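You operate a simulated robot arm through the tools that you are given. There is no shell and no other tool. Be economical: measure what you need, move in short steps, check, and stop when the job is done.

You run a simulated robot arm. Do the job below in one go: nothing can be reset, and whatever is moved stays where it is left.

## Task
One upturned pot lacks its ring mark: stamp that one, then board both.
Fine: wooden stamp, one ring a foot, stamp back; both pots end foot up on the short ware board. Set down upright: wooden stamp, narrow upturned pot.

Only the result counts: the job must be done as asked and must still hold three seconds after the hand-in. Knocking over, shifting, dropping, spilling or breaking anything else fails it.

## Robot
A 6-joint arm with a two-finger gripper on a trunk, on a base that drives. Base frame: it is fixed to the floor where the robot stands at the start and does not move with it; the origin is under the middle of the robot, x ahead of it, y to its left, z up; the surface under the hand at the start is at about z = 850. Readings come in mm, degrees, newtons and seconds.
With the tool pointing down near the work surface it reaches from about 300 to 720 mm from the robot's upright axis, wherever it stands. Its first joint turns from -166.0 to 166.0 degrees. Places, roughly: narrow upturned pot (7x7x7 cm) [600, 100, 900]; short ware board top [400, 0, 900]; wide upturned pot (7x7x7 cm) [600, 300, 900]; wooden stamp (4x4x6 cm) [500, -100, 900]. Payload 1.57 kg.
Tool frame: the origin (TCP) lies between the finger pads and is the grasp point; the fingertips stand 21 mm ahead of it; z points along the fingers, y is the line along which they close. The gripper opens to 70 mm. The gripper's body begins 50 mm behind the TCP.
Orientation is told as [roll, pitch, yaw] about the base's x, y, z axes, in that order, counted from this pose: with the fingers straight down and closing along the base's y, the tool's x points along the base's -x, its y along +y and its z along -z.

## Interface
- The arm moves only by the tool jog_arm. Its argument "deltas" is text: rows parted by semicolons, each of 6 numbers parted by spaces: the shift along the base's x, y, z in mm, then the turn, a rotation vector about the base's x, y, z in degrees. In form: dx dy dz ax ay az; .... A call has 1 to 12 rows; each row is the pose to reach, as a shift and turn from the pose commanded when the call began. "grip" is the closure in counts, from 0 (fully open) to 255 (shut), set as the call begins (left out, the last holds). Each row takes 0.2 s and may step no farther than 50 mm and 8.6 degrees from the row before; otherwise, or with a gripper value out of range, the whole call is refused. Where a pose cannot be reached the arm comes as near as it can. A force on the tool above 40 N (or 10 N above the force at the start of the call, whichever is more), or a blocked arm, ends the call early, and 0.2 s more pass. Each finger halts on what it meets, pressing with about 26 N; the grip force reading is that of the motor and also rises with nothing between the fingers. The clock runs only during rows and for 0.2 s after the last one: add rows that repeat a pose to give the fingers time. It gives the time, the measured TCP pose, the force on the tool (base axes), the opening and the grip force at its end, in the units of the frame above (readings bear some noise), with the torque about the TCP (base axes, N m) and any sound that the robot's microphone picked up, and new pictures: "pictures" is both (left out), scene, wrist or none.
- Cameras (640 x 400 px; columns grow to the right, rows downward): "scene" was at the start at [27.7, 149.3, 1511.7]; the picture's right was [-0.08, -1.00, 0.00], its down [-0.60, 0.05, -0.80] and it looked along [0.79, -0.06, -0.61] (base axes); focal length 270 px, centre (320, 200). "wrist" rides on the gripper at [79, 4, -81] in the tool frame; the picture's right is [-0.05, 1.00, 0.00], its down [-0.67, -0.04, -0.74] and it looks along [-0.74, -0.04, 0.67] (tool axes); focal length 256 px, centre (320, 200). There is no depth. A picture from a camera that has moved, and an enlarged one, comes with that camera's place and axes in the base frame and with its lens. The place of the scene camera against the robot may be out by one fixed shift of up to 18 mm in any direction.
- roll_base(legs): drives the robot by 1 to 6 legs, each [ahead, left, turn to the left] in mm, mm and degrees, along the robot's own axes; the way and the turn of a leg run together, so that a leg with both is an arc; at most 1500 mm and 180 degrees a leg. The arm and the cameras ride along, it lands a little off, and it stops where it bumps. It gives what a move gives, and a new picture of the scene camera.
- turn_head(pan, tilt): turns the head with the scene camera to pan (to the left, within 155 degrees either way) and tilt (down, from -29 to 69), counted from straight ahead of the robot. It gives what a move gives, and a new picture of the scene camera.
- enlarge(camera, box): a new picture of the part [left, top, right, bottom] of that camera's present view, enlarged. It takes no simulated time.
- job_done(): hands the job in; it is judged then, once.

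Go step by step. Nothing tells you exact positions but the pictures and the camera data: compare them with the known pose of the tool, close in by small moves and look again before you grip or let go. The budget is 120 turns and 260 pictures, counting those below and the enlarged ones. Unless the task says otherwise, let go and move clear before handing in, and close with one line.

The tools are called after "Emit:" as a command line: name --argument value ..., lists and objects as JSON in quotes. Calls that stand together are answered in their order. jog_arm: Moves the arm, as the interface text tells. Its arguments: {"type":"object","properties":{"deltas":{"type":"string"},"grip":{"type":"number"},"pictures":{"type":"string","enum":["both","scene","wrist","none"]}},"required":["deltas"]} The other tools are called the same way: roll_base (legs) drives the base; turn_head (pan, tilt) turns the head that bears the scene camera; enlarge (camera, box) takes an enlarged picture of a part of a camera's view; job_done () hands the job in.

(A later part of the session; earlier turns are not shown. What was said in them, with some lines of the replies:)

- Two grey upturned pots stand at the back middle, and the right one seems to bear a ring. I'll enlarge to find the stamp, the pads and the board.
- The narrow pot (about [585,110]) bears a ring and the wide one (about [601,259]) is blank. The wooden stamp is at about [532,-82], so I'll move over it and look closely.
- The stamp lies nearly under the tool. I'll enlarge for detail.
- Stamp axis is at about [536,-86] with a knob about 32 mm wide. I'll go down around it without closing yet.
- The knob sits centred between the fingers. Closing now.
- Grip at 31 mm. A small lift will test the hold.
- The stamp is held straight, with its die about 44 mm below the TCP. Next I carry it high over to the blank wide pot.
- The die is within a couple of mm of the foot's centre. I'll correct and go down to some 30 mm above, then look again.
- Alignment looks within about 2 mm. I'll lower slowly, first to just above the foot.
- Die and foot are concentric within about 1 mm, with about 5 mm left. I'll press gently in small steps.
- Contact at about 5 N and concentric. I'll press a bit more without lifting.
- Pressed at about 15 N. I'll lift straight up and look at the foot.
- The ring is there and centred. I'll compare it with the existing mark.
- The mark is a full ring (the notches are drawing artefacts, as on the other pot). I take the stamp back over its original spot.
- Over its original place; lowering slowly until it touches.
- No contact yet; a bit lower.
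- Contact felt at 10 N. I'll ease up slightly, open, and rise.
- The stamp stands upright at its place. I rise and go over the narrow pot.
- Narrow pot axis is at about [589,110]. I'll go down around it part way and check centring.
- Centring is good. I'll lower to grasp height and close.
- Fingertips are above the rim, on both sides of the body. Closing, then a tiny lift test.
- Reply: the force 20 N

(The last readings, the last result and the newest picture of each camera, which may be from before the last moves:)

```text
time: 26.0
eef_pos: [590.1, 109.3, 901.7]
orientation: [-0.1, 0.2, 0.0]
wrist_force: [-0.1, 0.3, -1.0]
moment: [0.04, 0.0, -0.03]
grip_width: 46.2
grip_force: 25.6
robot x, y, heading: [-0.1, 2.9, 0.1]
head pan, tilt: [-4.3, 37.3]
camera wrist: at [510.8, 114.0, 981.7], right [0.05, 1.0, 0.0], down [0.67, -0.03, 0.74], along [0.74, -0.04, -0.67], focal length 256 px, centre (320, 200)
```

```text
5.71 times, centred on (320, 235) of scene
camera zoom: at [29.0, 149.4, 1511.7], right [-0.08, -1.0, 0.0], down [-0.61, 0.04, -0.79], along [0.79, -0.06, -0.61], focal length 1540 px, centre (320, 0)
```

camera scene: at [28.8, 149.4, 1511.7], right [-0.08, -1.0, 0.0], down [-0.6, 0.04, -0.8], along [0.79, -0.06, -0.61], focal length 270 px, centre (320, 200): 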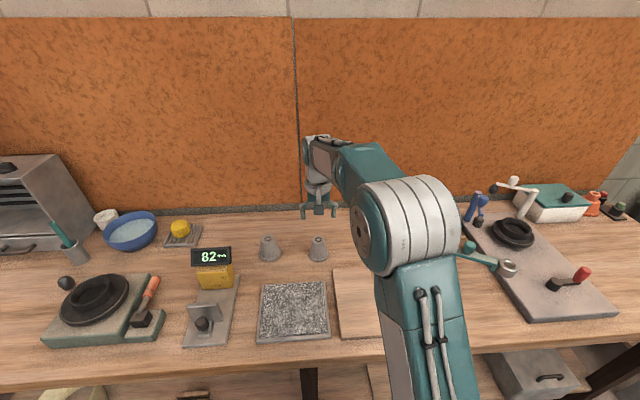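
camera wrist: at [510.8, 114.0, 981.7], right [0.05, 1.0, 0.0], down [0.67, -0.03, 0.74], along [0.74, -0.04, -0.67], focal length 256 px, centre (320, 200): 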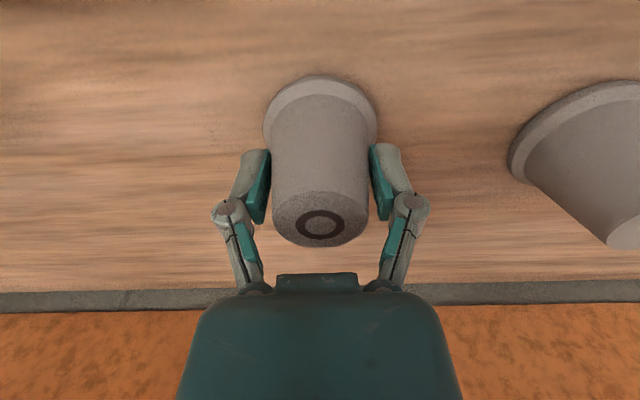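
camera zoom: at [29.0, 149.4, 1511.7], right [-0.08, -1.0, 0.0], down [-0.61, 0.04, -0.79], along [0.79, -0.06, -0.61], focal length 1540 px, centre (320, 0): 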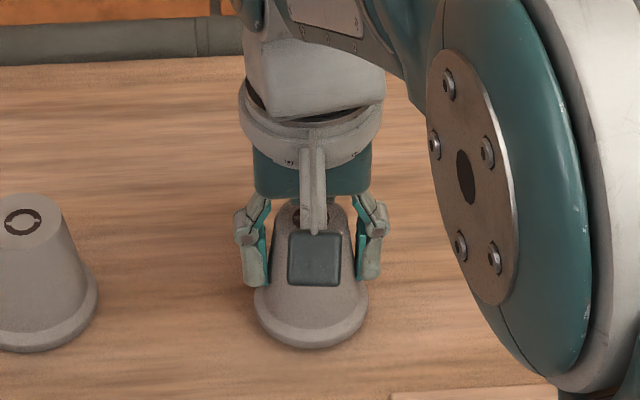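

The pot came up cleanly and upright. I carry it over to the far half of the board, at about [470,19].

Emit:
jog_arm --deltas "0 0 25 0 0 0; 0 0 60 0 0 0; -24 -18 60 0 0 0; -48 -36 60 0 0 0; -72 -54 60 0 0 0; -96 -72 60 0 0 0; -120 -90 60 0 0 0; -120 -90 60 0 0 0"

```text
time: 27.8
eef_pos: [470.7, 21.6, 958.1]
orientation: [0.0, 0.0, 0.0]
wrist_force: [-0.1, 0.4, -0.4]
moment: [0.0, 0.0, 0.01]
grip_width: 46.2
grip_force: 26.2
robot x, y, heading: [0.4, 1.1, 0.1]
head pan, tilt: [-4.3, 37.3]
camera scene: at [28.3, 148.7, 1511.7], right [-0.08, -1.0, 0.0], down [-0.6, 0.05, -0.8], along [0.79, -0.06, -0.61], focal length 270 px, centre (320, 200)
camera wrist: at [390.8, 24.7, 1039.0], right [0.05, 1.0, 0.0], down [0.67, -0.04, 0.74], along [0.74, -0.04, -0.67], focal length 256 px, centre (320, 200)
```

scene: 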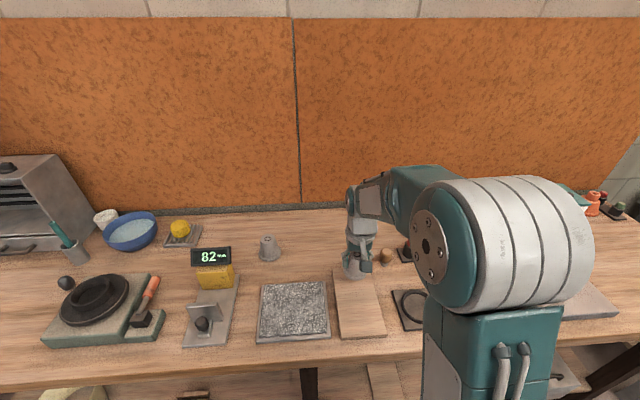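
wrist: 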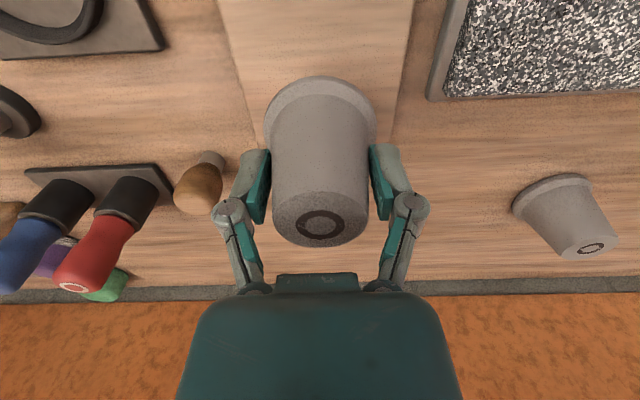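

Centred over the board across its width. Lowering toward it.

Emit:
jog_arm --deltas "0 -1 -20 0 0 0; 0 -1 -35 0 0 0; 0 -1 -40 0 0 0; 0 -1 -40 0 0 0" --pictures "wrist"

Emit:
enlarge --camera "scene" --box '[320, 220, 400, 350]'

```text
time: 28.8
eef_pos: [470.5, 19.6, 920.4]
orientation: [0.0, 0.1, 0.0]
wrist_force: [0.1, -0.2, -1.3]
moment: [-0.02, 0.01, -0.02]
grip_width: 46.2
grip_force: 26.3
robot x, y, heading: [-0.1, 1.5, 0.0]
head pan, tilt: [-4.3, 37.3]
camera wrist: at [390.4, 23.3, 1001.2], right [0.05, 1.0, 0.0], down [0.67, -0.04, 0.74], along [0.74, -0.04, -0.67], focal length 256 px, centre (320, 200)
```

wrist: 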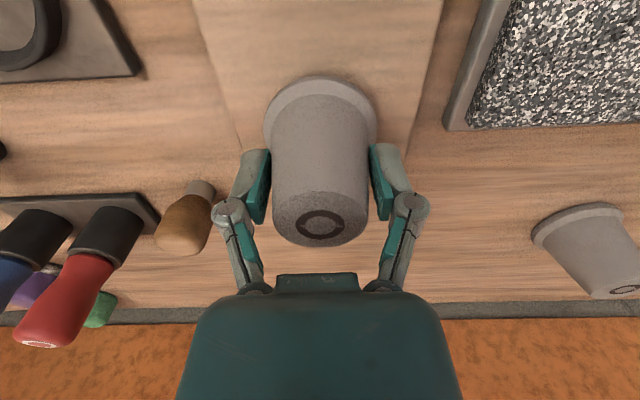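

```text
3.08 times, centred on (360, 285) of scene
camera zoom: at [28.4, 148.9, 1511.7], right [-0.08, -1.0, 0.0], down [-0.6, 0.05, -0.8], along [0.79, -0.06, -0.61], focal length 829 px, centre (197, -62)
```

zoom: 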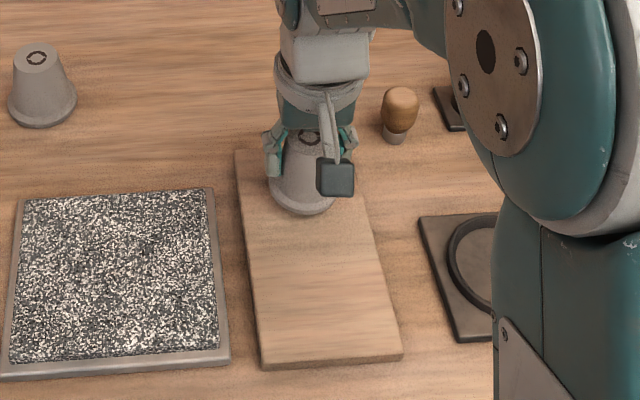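

Emit:
jog_arm --deltas "0 0 -3 0 0 0; 0 0 -5 0 0 0; 0 0 -7 0 0 0; 0 0 -8 0 0 0; 0 0 -8 0 0 0" --pictures "none"

```text
time: 30.0
eef_pos: [470.2, 19.7, 913.8]
orientation: [0.0, 0.1, 0.0]
wrist_force: [-0.3, -0.7, -1.8]
moment: [0.01, -0.01, -0.02]
grip_width: 46.2
grip_force: 26.0
robot x, y, heading: [1.4, 3.7, -0.1]
head pan, tilt: [-4.3, 37.3]
```

The pot hovers just over the board; I keep lowering in millimetre steps.

Emit:
jog_arm --deltas "0 0 -1 0 0 0; 0 0 -2 0 0 0; 0 0 -3 0 0 0; 0 0 -3 0 0 0" --pictures "none"

```text
time: 31.0
eef_pos: [469.6, 18.8, 910.6]
orientation: [-0.1, -0.3, -0.1]
wrist_force: [-2.8, 2.6, 21.9]
moment: [0.08, -0.06, 0.05]
grip_width: 46.5
grip_force: 25.9
robot x, y, heading: [-0.4, -1.1, 0.1]
head pan, tilt: [-4.3, 37.3]
```

Contact with about 22 N. I'll ease up to relieve it, then open.

Emit:
jog_arm --deltas "0 0 1 0 0 0; 0 0 1.5 0 0 0" --pictures "none"

```text
time: 31.6
eef_pos: [470.0, 17.9, 912.4]
orientation: [-0.1, 0.1, 0.0]
wrist_force: [-0.3, -0.2, 7.6]
moment: [0.01, -0.24, 0.0]
grip_width: 46.4
grip_force: 26.2
robot x, y, heading: [-1.3, -0.0, 0.0]
head pan, tilt: [-4.3, 37.3]
```

Emit:
jog_arm --deltas "0 0 0 0 0 0; 0 0 0 0 0 0; 0 0 0 0 0 0" --grip 0 --pictures "wrist"

Emit:
jog_arm --deltas "0 0 30 0 0 0; 0 0 70 0 0 0; 0 0 110 0 0 0; 0 0 110 0 0 0"

```text
time: 32.4
eef_pos: [470.9, 18.7, 911.2]
orientation: [0.1, 0.1, -0.1]
wrist_force: [-0.5, 0.8, -0.9]
moment: [0.01, -0.02, -0.01]
grip_width: 69.9
grip_force: 0.1
robot x, y, heading: [-2.2, -0.5, -0.0]
head pan, tilt: [-4.3, 37.3]
camera wrist: at [391.0, 23.0, 991.7], right [0.05, 1.0, 0.0], down [0.67, -0.04, 0.74], along [0.74, -0.04, -0.67], focal length 256 px, centre (320, 200)
```

wrist: 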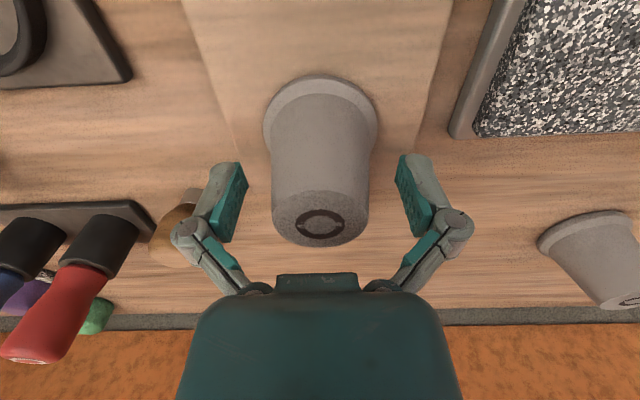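

```text
time: 33.4
eef_pos: [469.6, 20.0, 1022.9]
orientation: [0.1, 0.1, 0.0]
wrist_force: [0.4, -0.3, -0.8]
moment: [0.01, 0.03, 0.02]
grip_width: 69.9
grip_force: 0.0
robot x, y, heading: [-0.6, -1.6, -0.0]
head pan, tilt: [-4.3, 37.3]
camera scene: at [28.1, 148.8, 1511.7], right [-0.08, -1.0, 0.0], down [-0.6, 0.05, -0.8], along [0.79, -0.06, -0.61], focal length 270 px, centre (320, 200)
camera wrist: at [390.1, 23.7, 1103.3], right [0.05, 1.0, 0.0], down [0.67, -0.04, 0.74], along [0.74, -0.04, -0.67], focal length 256 px, centre (320, 200)
```

scene: 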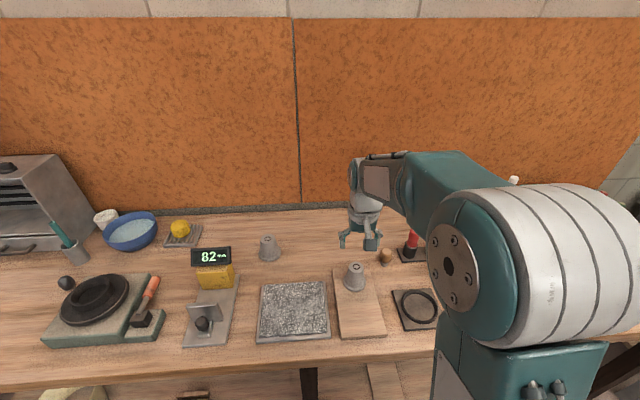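
wrist: 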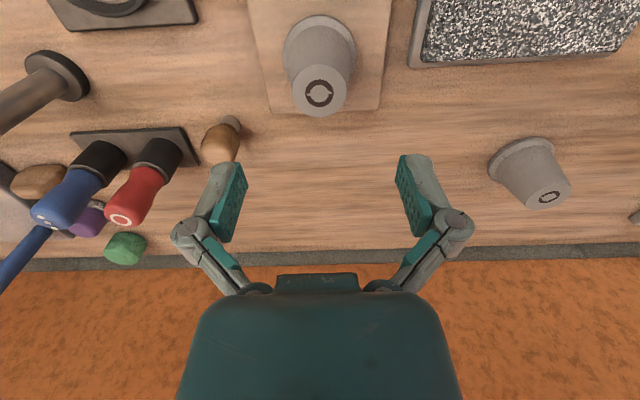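

The narrow pot stands squarely on the board. Now over to the wide pot.

Emit:
jog_arm --deltas "20 35 0 0 0 0; 40 70 0 0 0 0; 60 105 0 0 0 0; 80 140 0 0 0 0; 100 175 0 0 0 0; 118 210 0 0 0 0; 134 241 0 0 0 0; 134 241 -40 0 0 0; 134 241 -60 0 0 0; 134 241 -60 0 0 0" --pictures "wrist"

Emit:
enlarge --camera "wrist" --box '[230, 30, 410, 180]'

```text
time: 35.6
eef_pos: [605.9, 261.7, 960.2]
orientation: [0.0, -0.1, 0.0]
wrist_force: [-0.2, -0.3, -0.5]
moment: [-0.05, 0.0, 0.03]
grip_width: 70.2
grip_force: 0.0
robot x, y, heading: [-3.9, -2.5, 0.1]
head pan, tilt: [-4.3, 37.3]
camera wrist: at [525.4, 265.9, 1040.8], right [0.05, 1.0, 0.0], down [0.67, -0.03, 0.74], along [0.74, -0.04, -0.67], focal length 256 px, centre (320, 200)
```

wrist: 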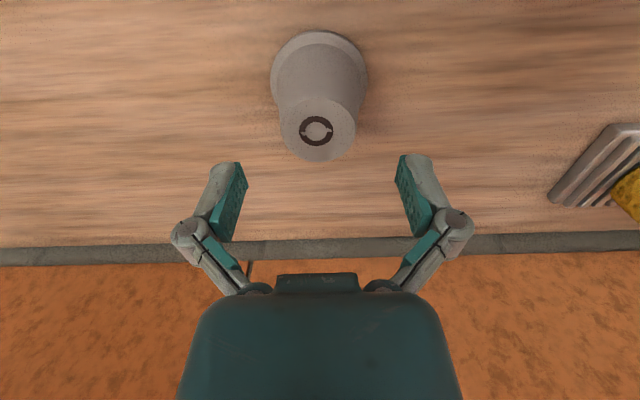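

```text
2.67 times, centred on (320, 105) of wrist
camera zoom: at [525.4, 265.9, 1040.8], right [0.05, 1.0, 0.0], down [0.67, -0.03, 0.74], along [0.74, -0.04, -0.67], focal length 683 px, centre (320, 453)
```

zoom: 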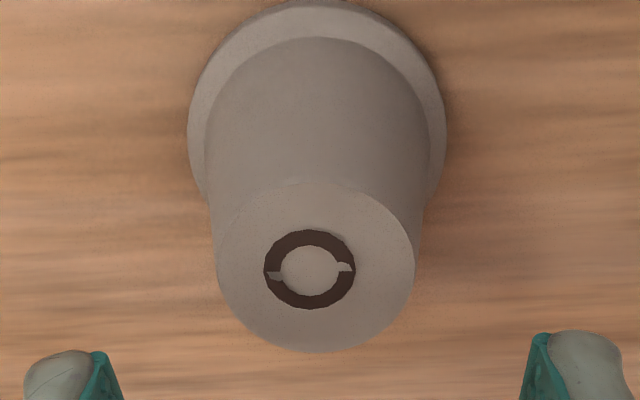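

Well centred. Down to grasp height.

Emit:
jog_arm --deltas "0 -1 -30 0 0 0; 0 -1 -55 0 0 0; 0 -1 -67 0 0 0; 0 -1 -67 0 0 0" --pictures "wrist"

Emit:
enlarge --camera "scene" --box '[240, 200, 300, 270]'

```text
time: 36.6
eef_pos: [602.7, 258.5, 893.9]
orientation: [0.0, 0.1, 0.0]
wrist_force: [0.4, -0.2, -0.7]
moment: [0.02, 0.02, 0.0]
grip_width: 70.2
grip_force: 0.1
robot x, y, heading: [-0.4, -1.0, 0.1]
head pan, tilt: [-4.3, 37.3]
camera wrist: at [523.7, 263.2, 974.3], right [0.05, 1.0, 0.0], down [0.67, -0.04, 0.74], along [0.74, -0.04, -0.67], focal length 256 px, centre (320, 200)
```

wrist: 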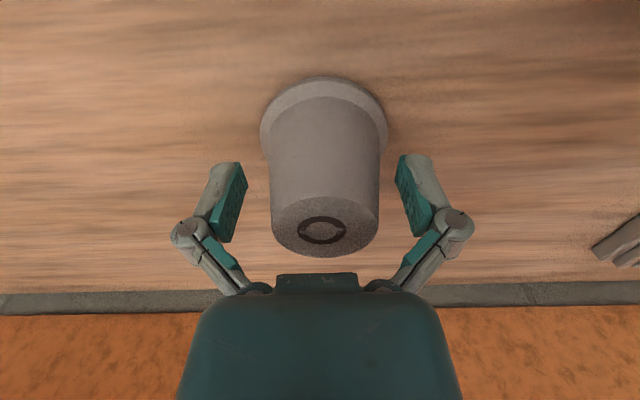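

```text
5.71 times, centred on (270, 235) of scene
camera zoom: at [29.0, 150.3, 1511.6], right [-0.08, -1.0, 0.0], down [-0.61, 0.04, -0.79], along [0.79, -0.06, -0.61], focal length 1540 px, centre (606, 0)
```

zoom: 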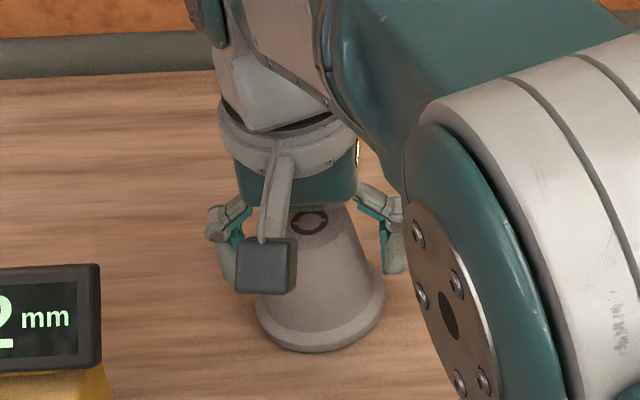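

The pot sits about 1.5 mm to the left of centre, so I'll correct and close.

Emit:
jog_arm --deltas "1 1.5 0 0 0 0; 1 1.5 0 0 0 0" --pictures "none"

Emit:
jog_arm --deltas "0 0 0 0 0 0; 0 0 0 0 0 0; 0 0 0 0 0 0" --grip 255 --pictures "wrist"

Emit:
jog_arm --deltas "0 0 4 0 0 0; 0 0 8 0 0 0; 0 0 8 0 0 0; 0 0 8 0 0 0" --pictures "wrist"

```text
time: 37.2
eef_pos: [604.3, 260.5, 894.2]
orientation: [-0.1, 0.1, 0.1]
wrist_force: [0.3, 0.2, 0.7]
moment: [0.0, -0.04, -0.03]
grip_width: 69.9
grip_force: 0.0
robot x, y, heading: [3.7, 0.6, 0.1]
head pan, tilt: [-4.3, 37.3]
```

```text
time: 38.0
eef_pos: [605.7, 260.8, 895.4]
orientation: [0.1, -0.1, 0.0]
wrist_force: [-1.3, -0.4, 17.4]
moment: [0.01, 0.02, -0.02]
grip_width: 52.8
grip_force: 26.2
robot x, y, heading: [2.4, 0.2, 0.1]
head pan, tilt: [-4.3, 37.3]
camera wrist: at [525.2, 264.7, 975.6], right [0.05, 1.0, 0.0], down [0.66, -0.04, 0.75], along [0.75, -0.04, -0.67], focal length 256 px, centre (320, 200)
```

wrist: 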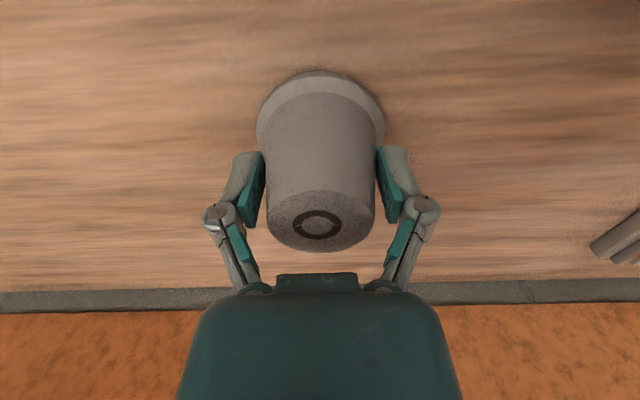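

```text
time: 39.0
eef_pos: [606.1, 260.3, 902.8]
orientation: [-0.1, 0.1, 0.0]
wrist_force: [0.5, -0.1, -1.0]
moment: [-0.02, 0.0, 0.02]
grip_width: 52.4
grip_force: 26.5
robot x, y, heading: [-1.4, 1.3, 0.1]
head pan, tilt: [-4.3, 37.3]
camera wrist: at [525.3, 264.7, 982.6], right [0.05, 1.0, 0.0], down [0.67, -0.03, 0.74], along [0.74, -0.04, -0.67], focal length 256 px, centre (320, 200)
```

wrist: 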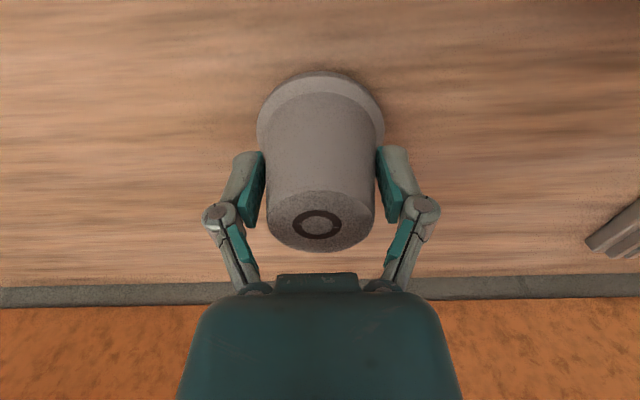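

The wide pot is held firmly and upright. I lift it high and carry it over the near half of the board.

Emit:
jog_arm --deltas "0 0 45 0 0 0; 0 0 90 0 0 0; -29 -30 90 0 0 0; -58 -60 90 0 0 0; -86 -90 90 0 0 0; -115 -120 90 0 0 0; -144 -150 90 0 0 0; -173 -181 90 0 0 0; -202 -211 90 0 0 0; -231 -241 90 0 0 0; -231 -241 90 0 0 0"

Emit:
enlarge --camera "scene" --box '[310, 220, 420, 350]'

```text
time: 41.4
eef_pos: [372.3, 21.6, 992.3]
orientation: [0.0, 0.0, -0.1]
wrist_force: [0.4, 0.5, -0.7]
moment: [0.01, 0.0, -0.01]
grip_width: 52.5
grip_force: 26.4
robot x, y, heading: [-0.1, -1.4, -0.2]
head pan, tilt: [-4.3, 37.3]
camera scene: at [27.7, 148.7, 1511.7], right [-0.08, -1.0, 0.0], down [-0.6, 0.05, -0.8], along [0.79, -0.06, -0.61], focal length 270 px, centre (320, 200)
camera wrist: at [293.3, 25.3, 1071.9], right [0.05, 1.0, 0.0], down [0.67, -0.04, 0.74], along [0.74, -0.04, -0.67], focal length 256 px, centre (320, 200)
```

scene: 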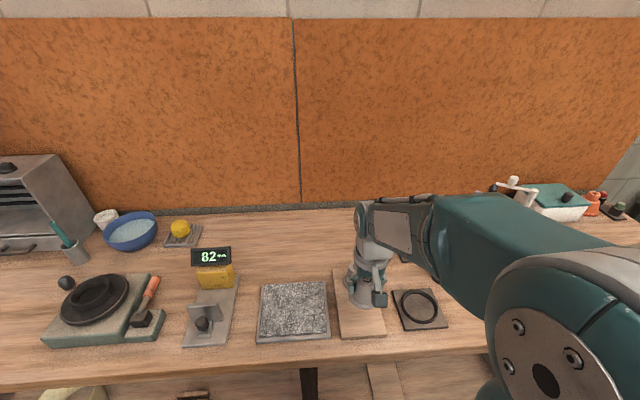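
wrist: 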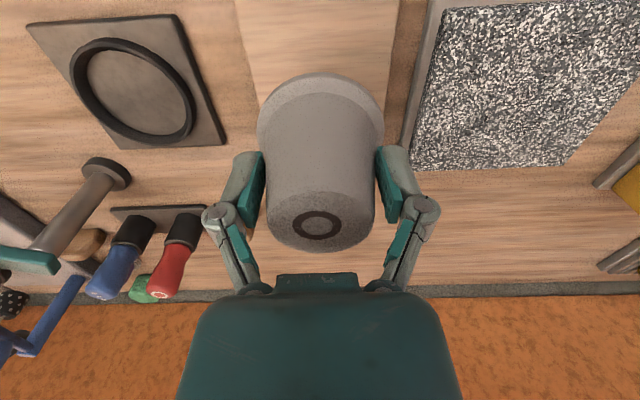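

```text
3.08 times, centred on (365, 285) of scene
camera zoom: at [27.7, 148.7, 1511.7], right [-0.08, -1.0, 0.0], down [-0.6, 0.05, -0.8], along [0.79, -0.06, -0.61], focal length 829 px, centre (182, -62)
```

zoom: 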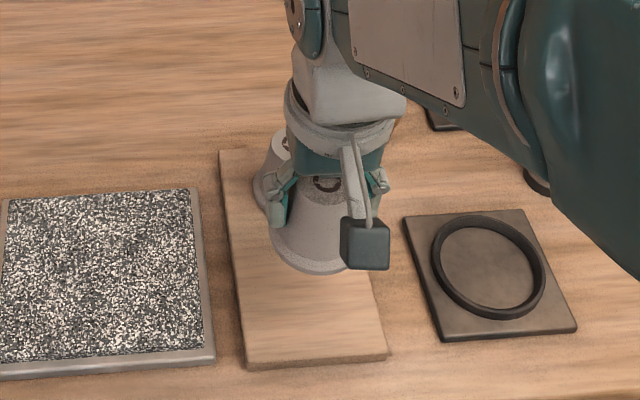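

Centred over the near half. Lowering to about 8 mm above the board.

Emit:
jog_arm --deltas "0 -1 -35 0 0 0; 0 -1 -60 0 0 0; 0 -1 -72 0 0 0; 0 -1 -72 0 0 0" --pictures "scene"

Emit:
enlarge --camera "scene" --box '[310, 220, 420, 350]'

```text
time: 42.4
eef_pos: [372.1, 19.7, 919.2]
orientation: [-0.2, 0.1, 0.0]
wrist_force: [-0.3, 0.6, -1.0]
moment: [0.0, 0.02, -0.02]
grip_width: 52.4
grip_force: 25.8
robot x, y, heading: [-1.6, -0.8, 0.2]
head pan, tilt: [-4.3, 37.3]
camera scene: at [28.0, 148.9, 1511.7], right [-0.08, -1.0, 0.0], down [-0.6, 0.05, -0.8], along [0.79, -0.06, -0.61], focal length 270 px, centre (320, 200)
```

scene: 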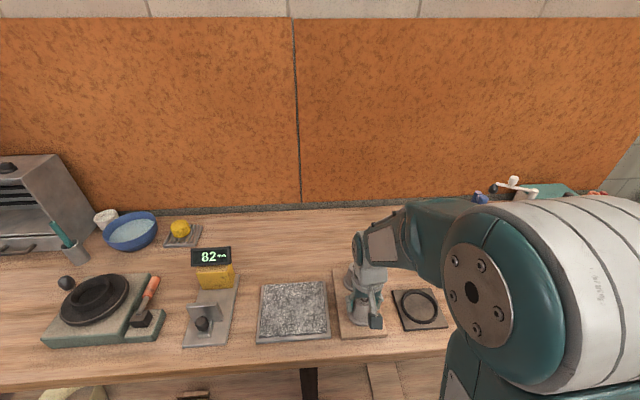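

```text
3.08 times, centred on (365, 285) of scene
camera zoom: at [28.0, 148.9, 1511.7], right [-0.08, -1.0, 0.0], down [-0.6, 0.05, -0.8], along [0.79, -0.06, -0.61], focal length 829 px, centre (182, -62)
```

zoom: 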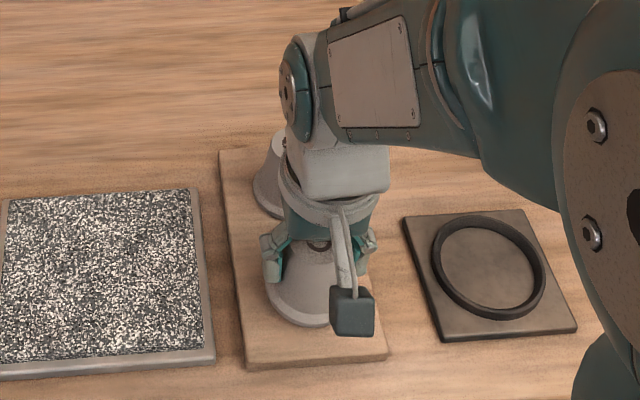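

Emit:
jog_arm --deltas "0 0 -2 0 0 0; 0 0 -4 0 0 0; 0 0 -5 0 0 0; 0 0 -6 0 0 0; 0 0 -6 0 0 0" --pictures "none"

```text
time: 43.6
eef_pos: [372.9, 19.2, 914.2]
orientation: [-0.1, -0.1, 0.1]
wrist_force: [-0.2, 0.7, -1.0]
moment: [0.02, -0.01, -0.01]
grip_width: 52.2
grip_force: 25.9
robot x, y, heading: [-0.1, -0.6, 0.1]
head pan, tilt: [-4.3, 37.3]
```

No contact yet; the last few millimetres now.

Emit:
jog_arm --deltas "0 0 -1 0 0 0; 0 0 -2 0 0 0; 0 0 -2 0 0 0" --pictures "none"

```text
time: 44.4
eef_pos: [374.6, 19.0, 912.5]
orientation: [0.0, 0.1, -0.1]
wrist_force: [-0.3, -0.5, -1.4]
moment: [-0.03, -0.02, 0.01]
grip_width: 52.5
grip_force: 25.9
robot x, y, heading: [1.4, -1.5, 0.1]
head pan, tilt: [-4.3, 37.3]
```

Emit:
jog_arm --deltas "0 0 -1 0 0 0; 0 0 -1.5 0 0 0; 0 0 -1.5 0 0 0" --pictures "none"

```text
time: 45.2
eef_pos: [374.4, 17.9, 911.2]
orientation: [0.0, -0.1, 0.0]
wrist_force: [-1.8, -1.6, 10.9]
moment: [-0.03, -0.07, 0.04]
grip_width: 52.5
grip_force: 26.0
robot x, y, heading: [3.3, -1.5, -0.1]
head pan, tilt: [-4.3, 37.3]
```

Contact at about 11 N; I ease a hair and open.

Emit:
jog_arm --deltas "0 0 0.7 0 0 0; 0 0 0.7 0 0 0" --pictures "none"

Emit:
jog_arm --deltas "0 0 0 0 0 0; 0 0 0 0 0 0; 0 0 0 0 0 0" --grip 0 --pictures "wrist"

Emit:
jog_arm --deltas "0 0 30 0 0 0; 0 0 70 0 0 0; 0 0 110 0 0 0; 0 0 150 0 0 0; 0 0 190 0 0 0; 0 0 190 0 0 0; 0 0 190 0 0 0; 0 0 190 0 0 0"

Emit:
enlarge --camera "scene" --box '[310, 220, 420, 350]'

Emit:
enlarge --camera "wrist" --box '[140, 0, 400, 200]'

```text
time: 45.8
eef_pos: [374.3, 17.7, 911.0]
orientation: [-0.1, 0.1, 0.0]
wrist_force: [-2.4, 1.1, 4.4]
moment: [0.11, -0.09, 0.05]
grip_width: 52.3
grip_force: 26.2
robot x, y, heading: [-3.1, -2.6, 0.0]
head pan, tilt: [-4.3, 37.3]
```

```text
time: 46.6
eef_pos: [374.8, 17.7, 911.8]
orientation: [-0.2, 0.0, 0.0]
wrist_force: [0.1, -0.3, 0.1]
moment: [0.01, -0.05, -0.01]
grip_width: 70.1
grip_force: 0.0
robot x, y, heading: [0.7, -0.5, -0.1]
head pan, tilt: [-4.3, 37.3]
camera wrist: at [294.8, 22.6, 992.2], right [0.05, 1.0, 0.0], down [0.67, -0.04, 0.74], along [0.74, -0.04, -0.67], focal length 256 px, centre (320, 200)
```

wrist: 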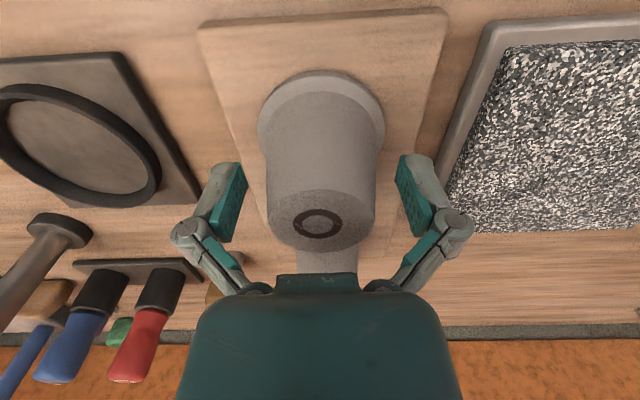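

```text
time: 48.4
eef_pos: [371.9, 16.1, 1100.2]
orientation: [0.0, 0.0, -0.1]
wrist_force: [0.2, 0.1, -0.1]
moment: [-0.03, -0.01, -0.03]
grip_width: 69.9
grip_force: 0.1
robot x, y, heading: [-3.4, 2.1, -0.1]
head pan, tilt: [-4.3, 37.3]
camera scene: at [27.5, 148.8, 1511.8], right [-0.08, -1.0, 0.0], down [-0.6, 0.05, -0.8], along [0.79, -0.06, -0.61], focal length 270 px, centre (320, 200)
camera wrist: at [291.5, 21.0, 1180.3], right [0.05, 1.0, 0.0], down [0.67, -0.04, 0.74], along [0.74, -0.04, -0.67], focal length 256 px, centre (320, 200)
```

scene: 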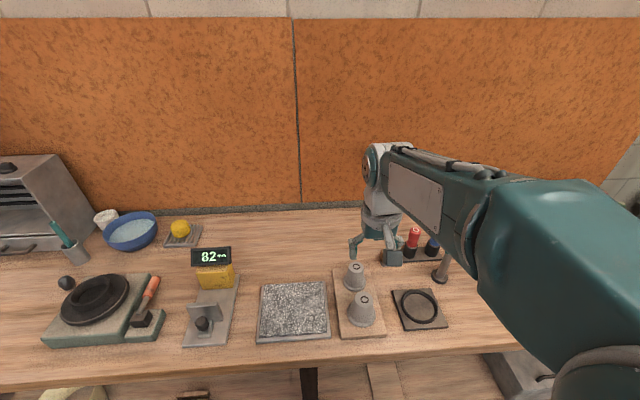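
wrist: 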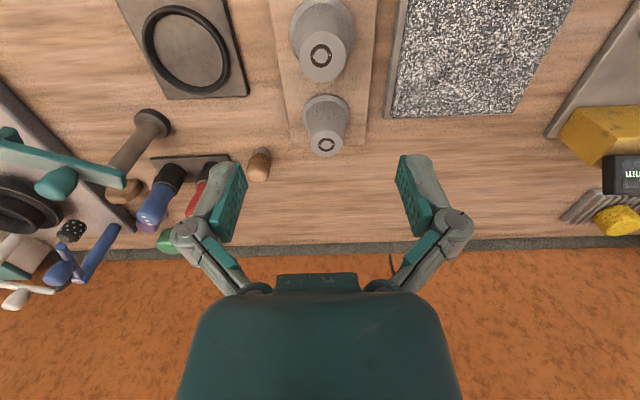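

```text
3.08 times, centred on (365, 285) of scene
camera zoom: at [27.5, 148.8, 1511.8], right [-0.08, -1.0, 0.0], down [-0.6, 0.05, -0.8], along [0.79, -0.06, -0.61], focal length 829 px, centre (182, -62)
```

zoom: 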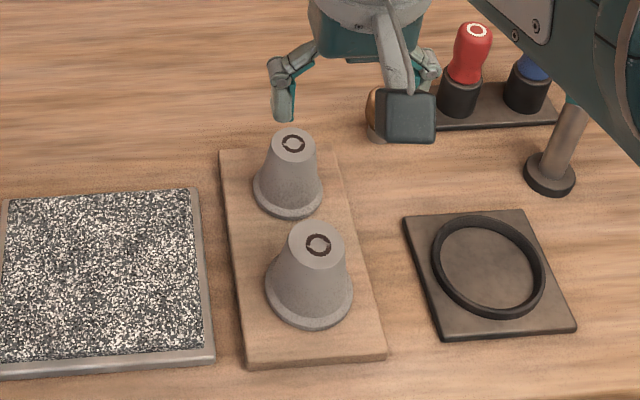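

```text
2.00 times, centred on (270, 100) of wrist
camera zoom: at [291.5, 21.0, 1180.3], right [0.05, 1.0, 0.0], down [0.67, -0.04, 0.74], along [0.74, -0.04, -0.67], focal length 512 px, centre (420, 400)
```

zoom: 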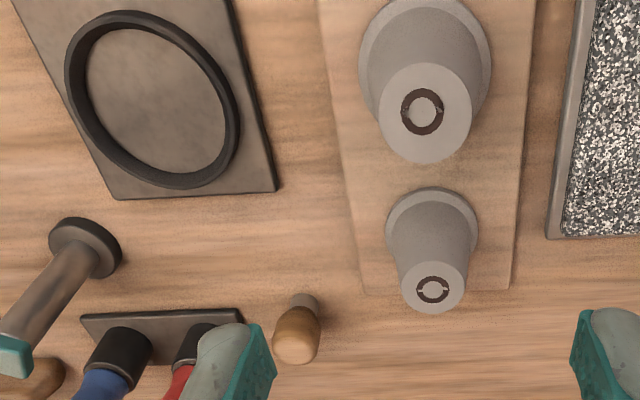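

Both pots stand foot up on the board with one ring each. The stamp is upright in its old place and the arm is clear, so I'm handing in.

Emit:
job_done

```text
The job is handed in.
```

I stamped the wide pot, which lacked its ring, with the wooden stamp. Both pots now stand foot up on the short ware board with one ring each, and the stamp is back upright in its place.
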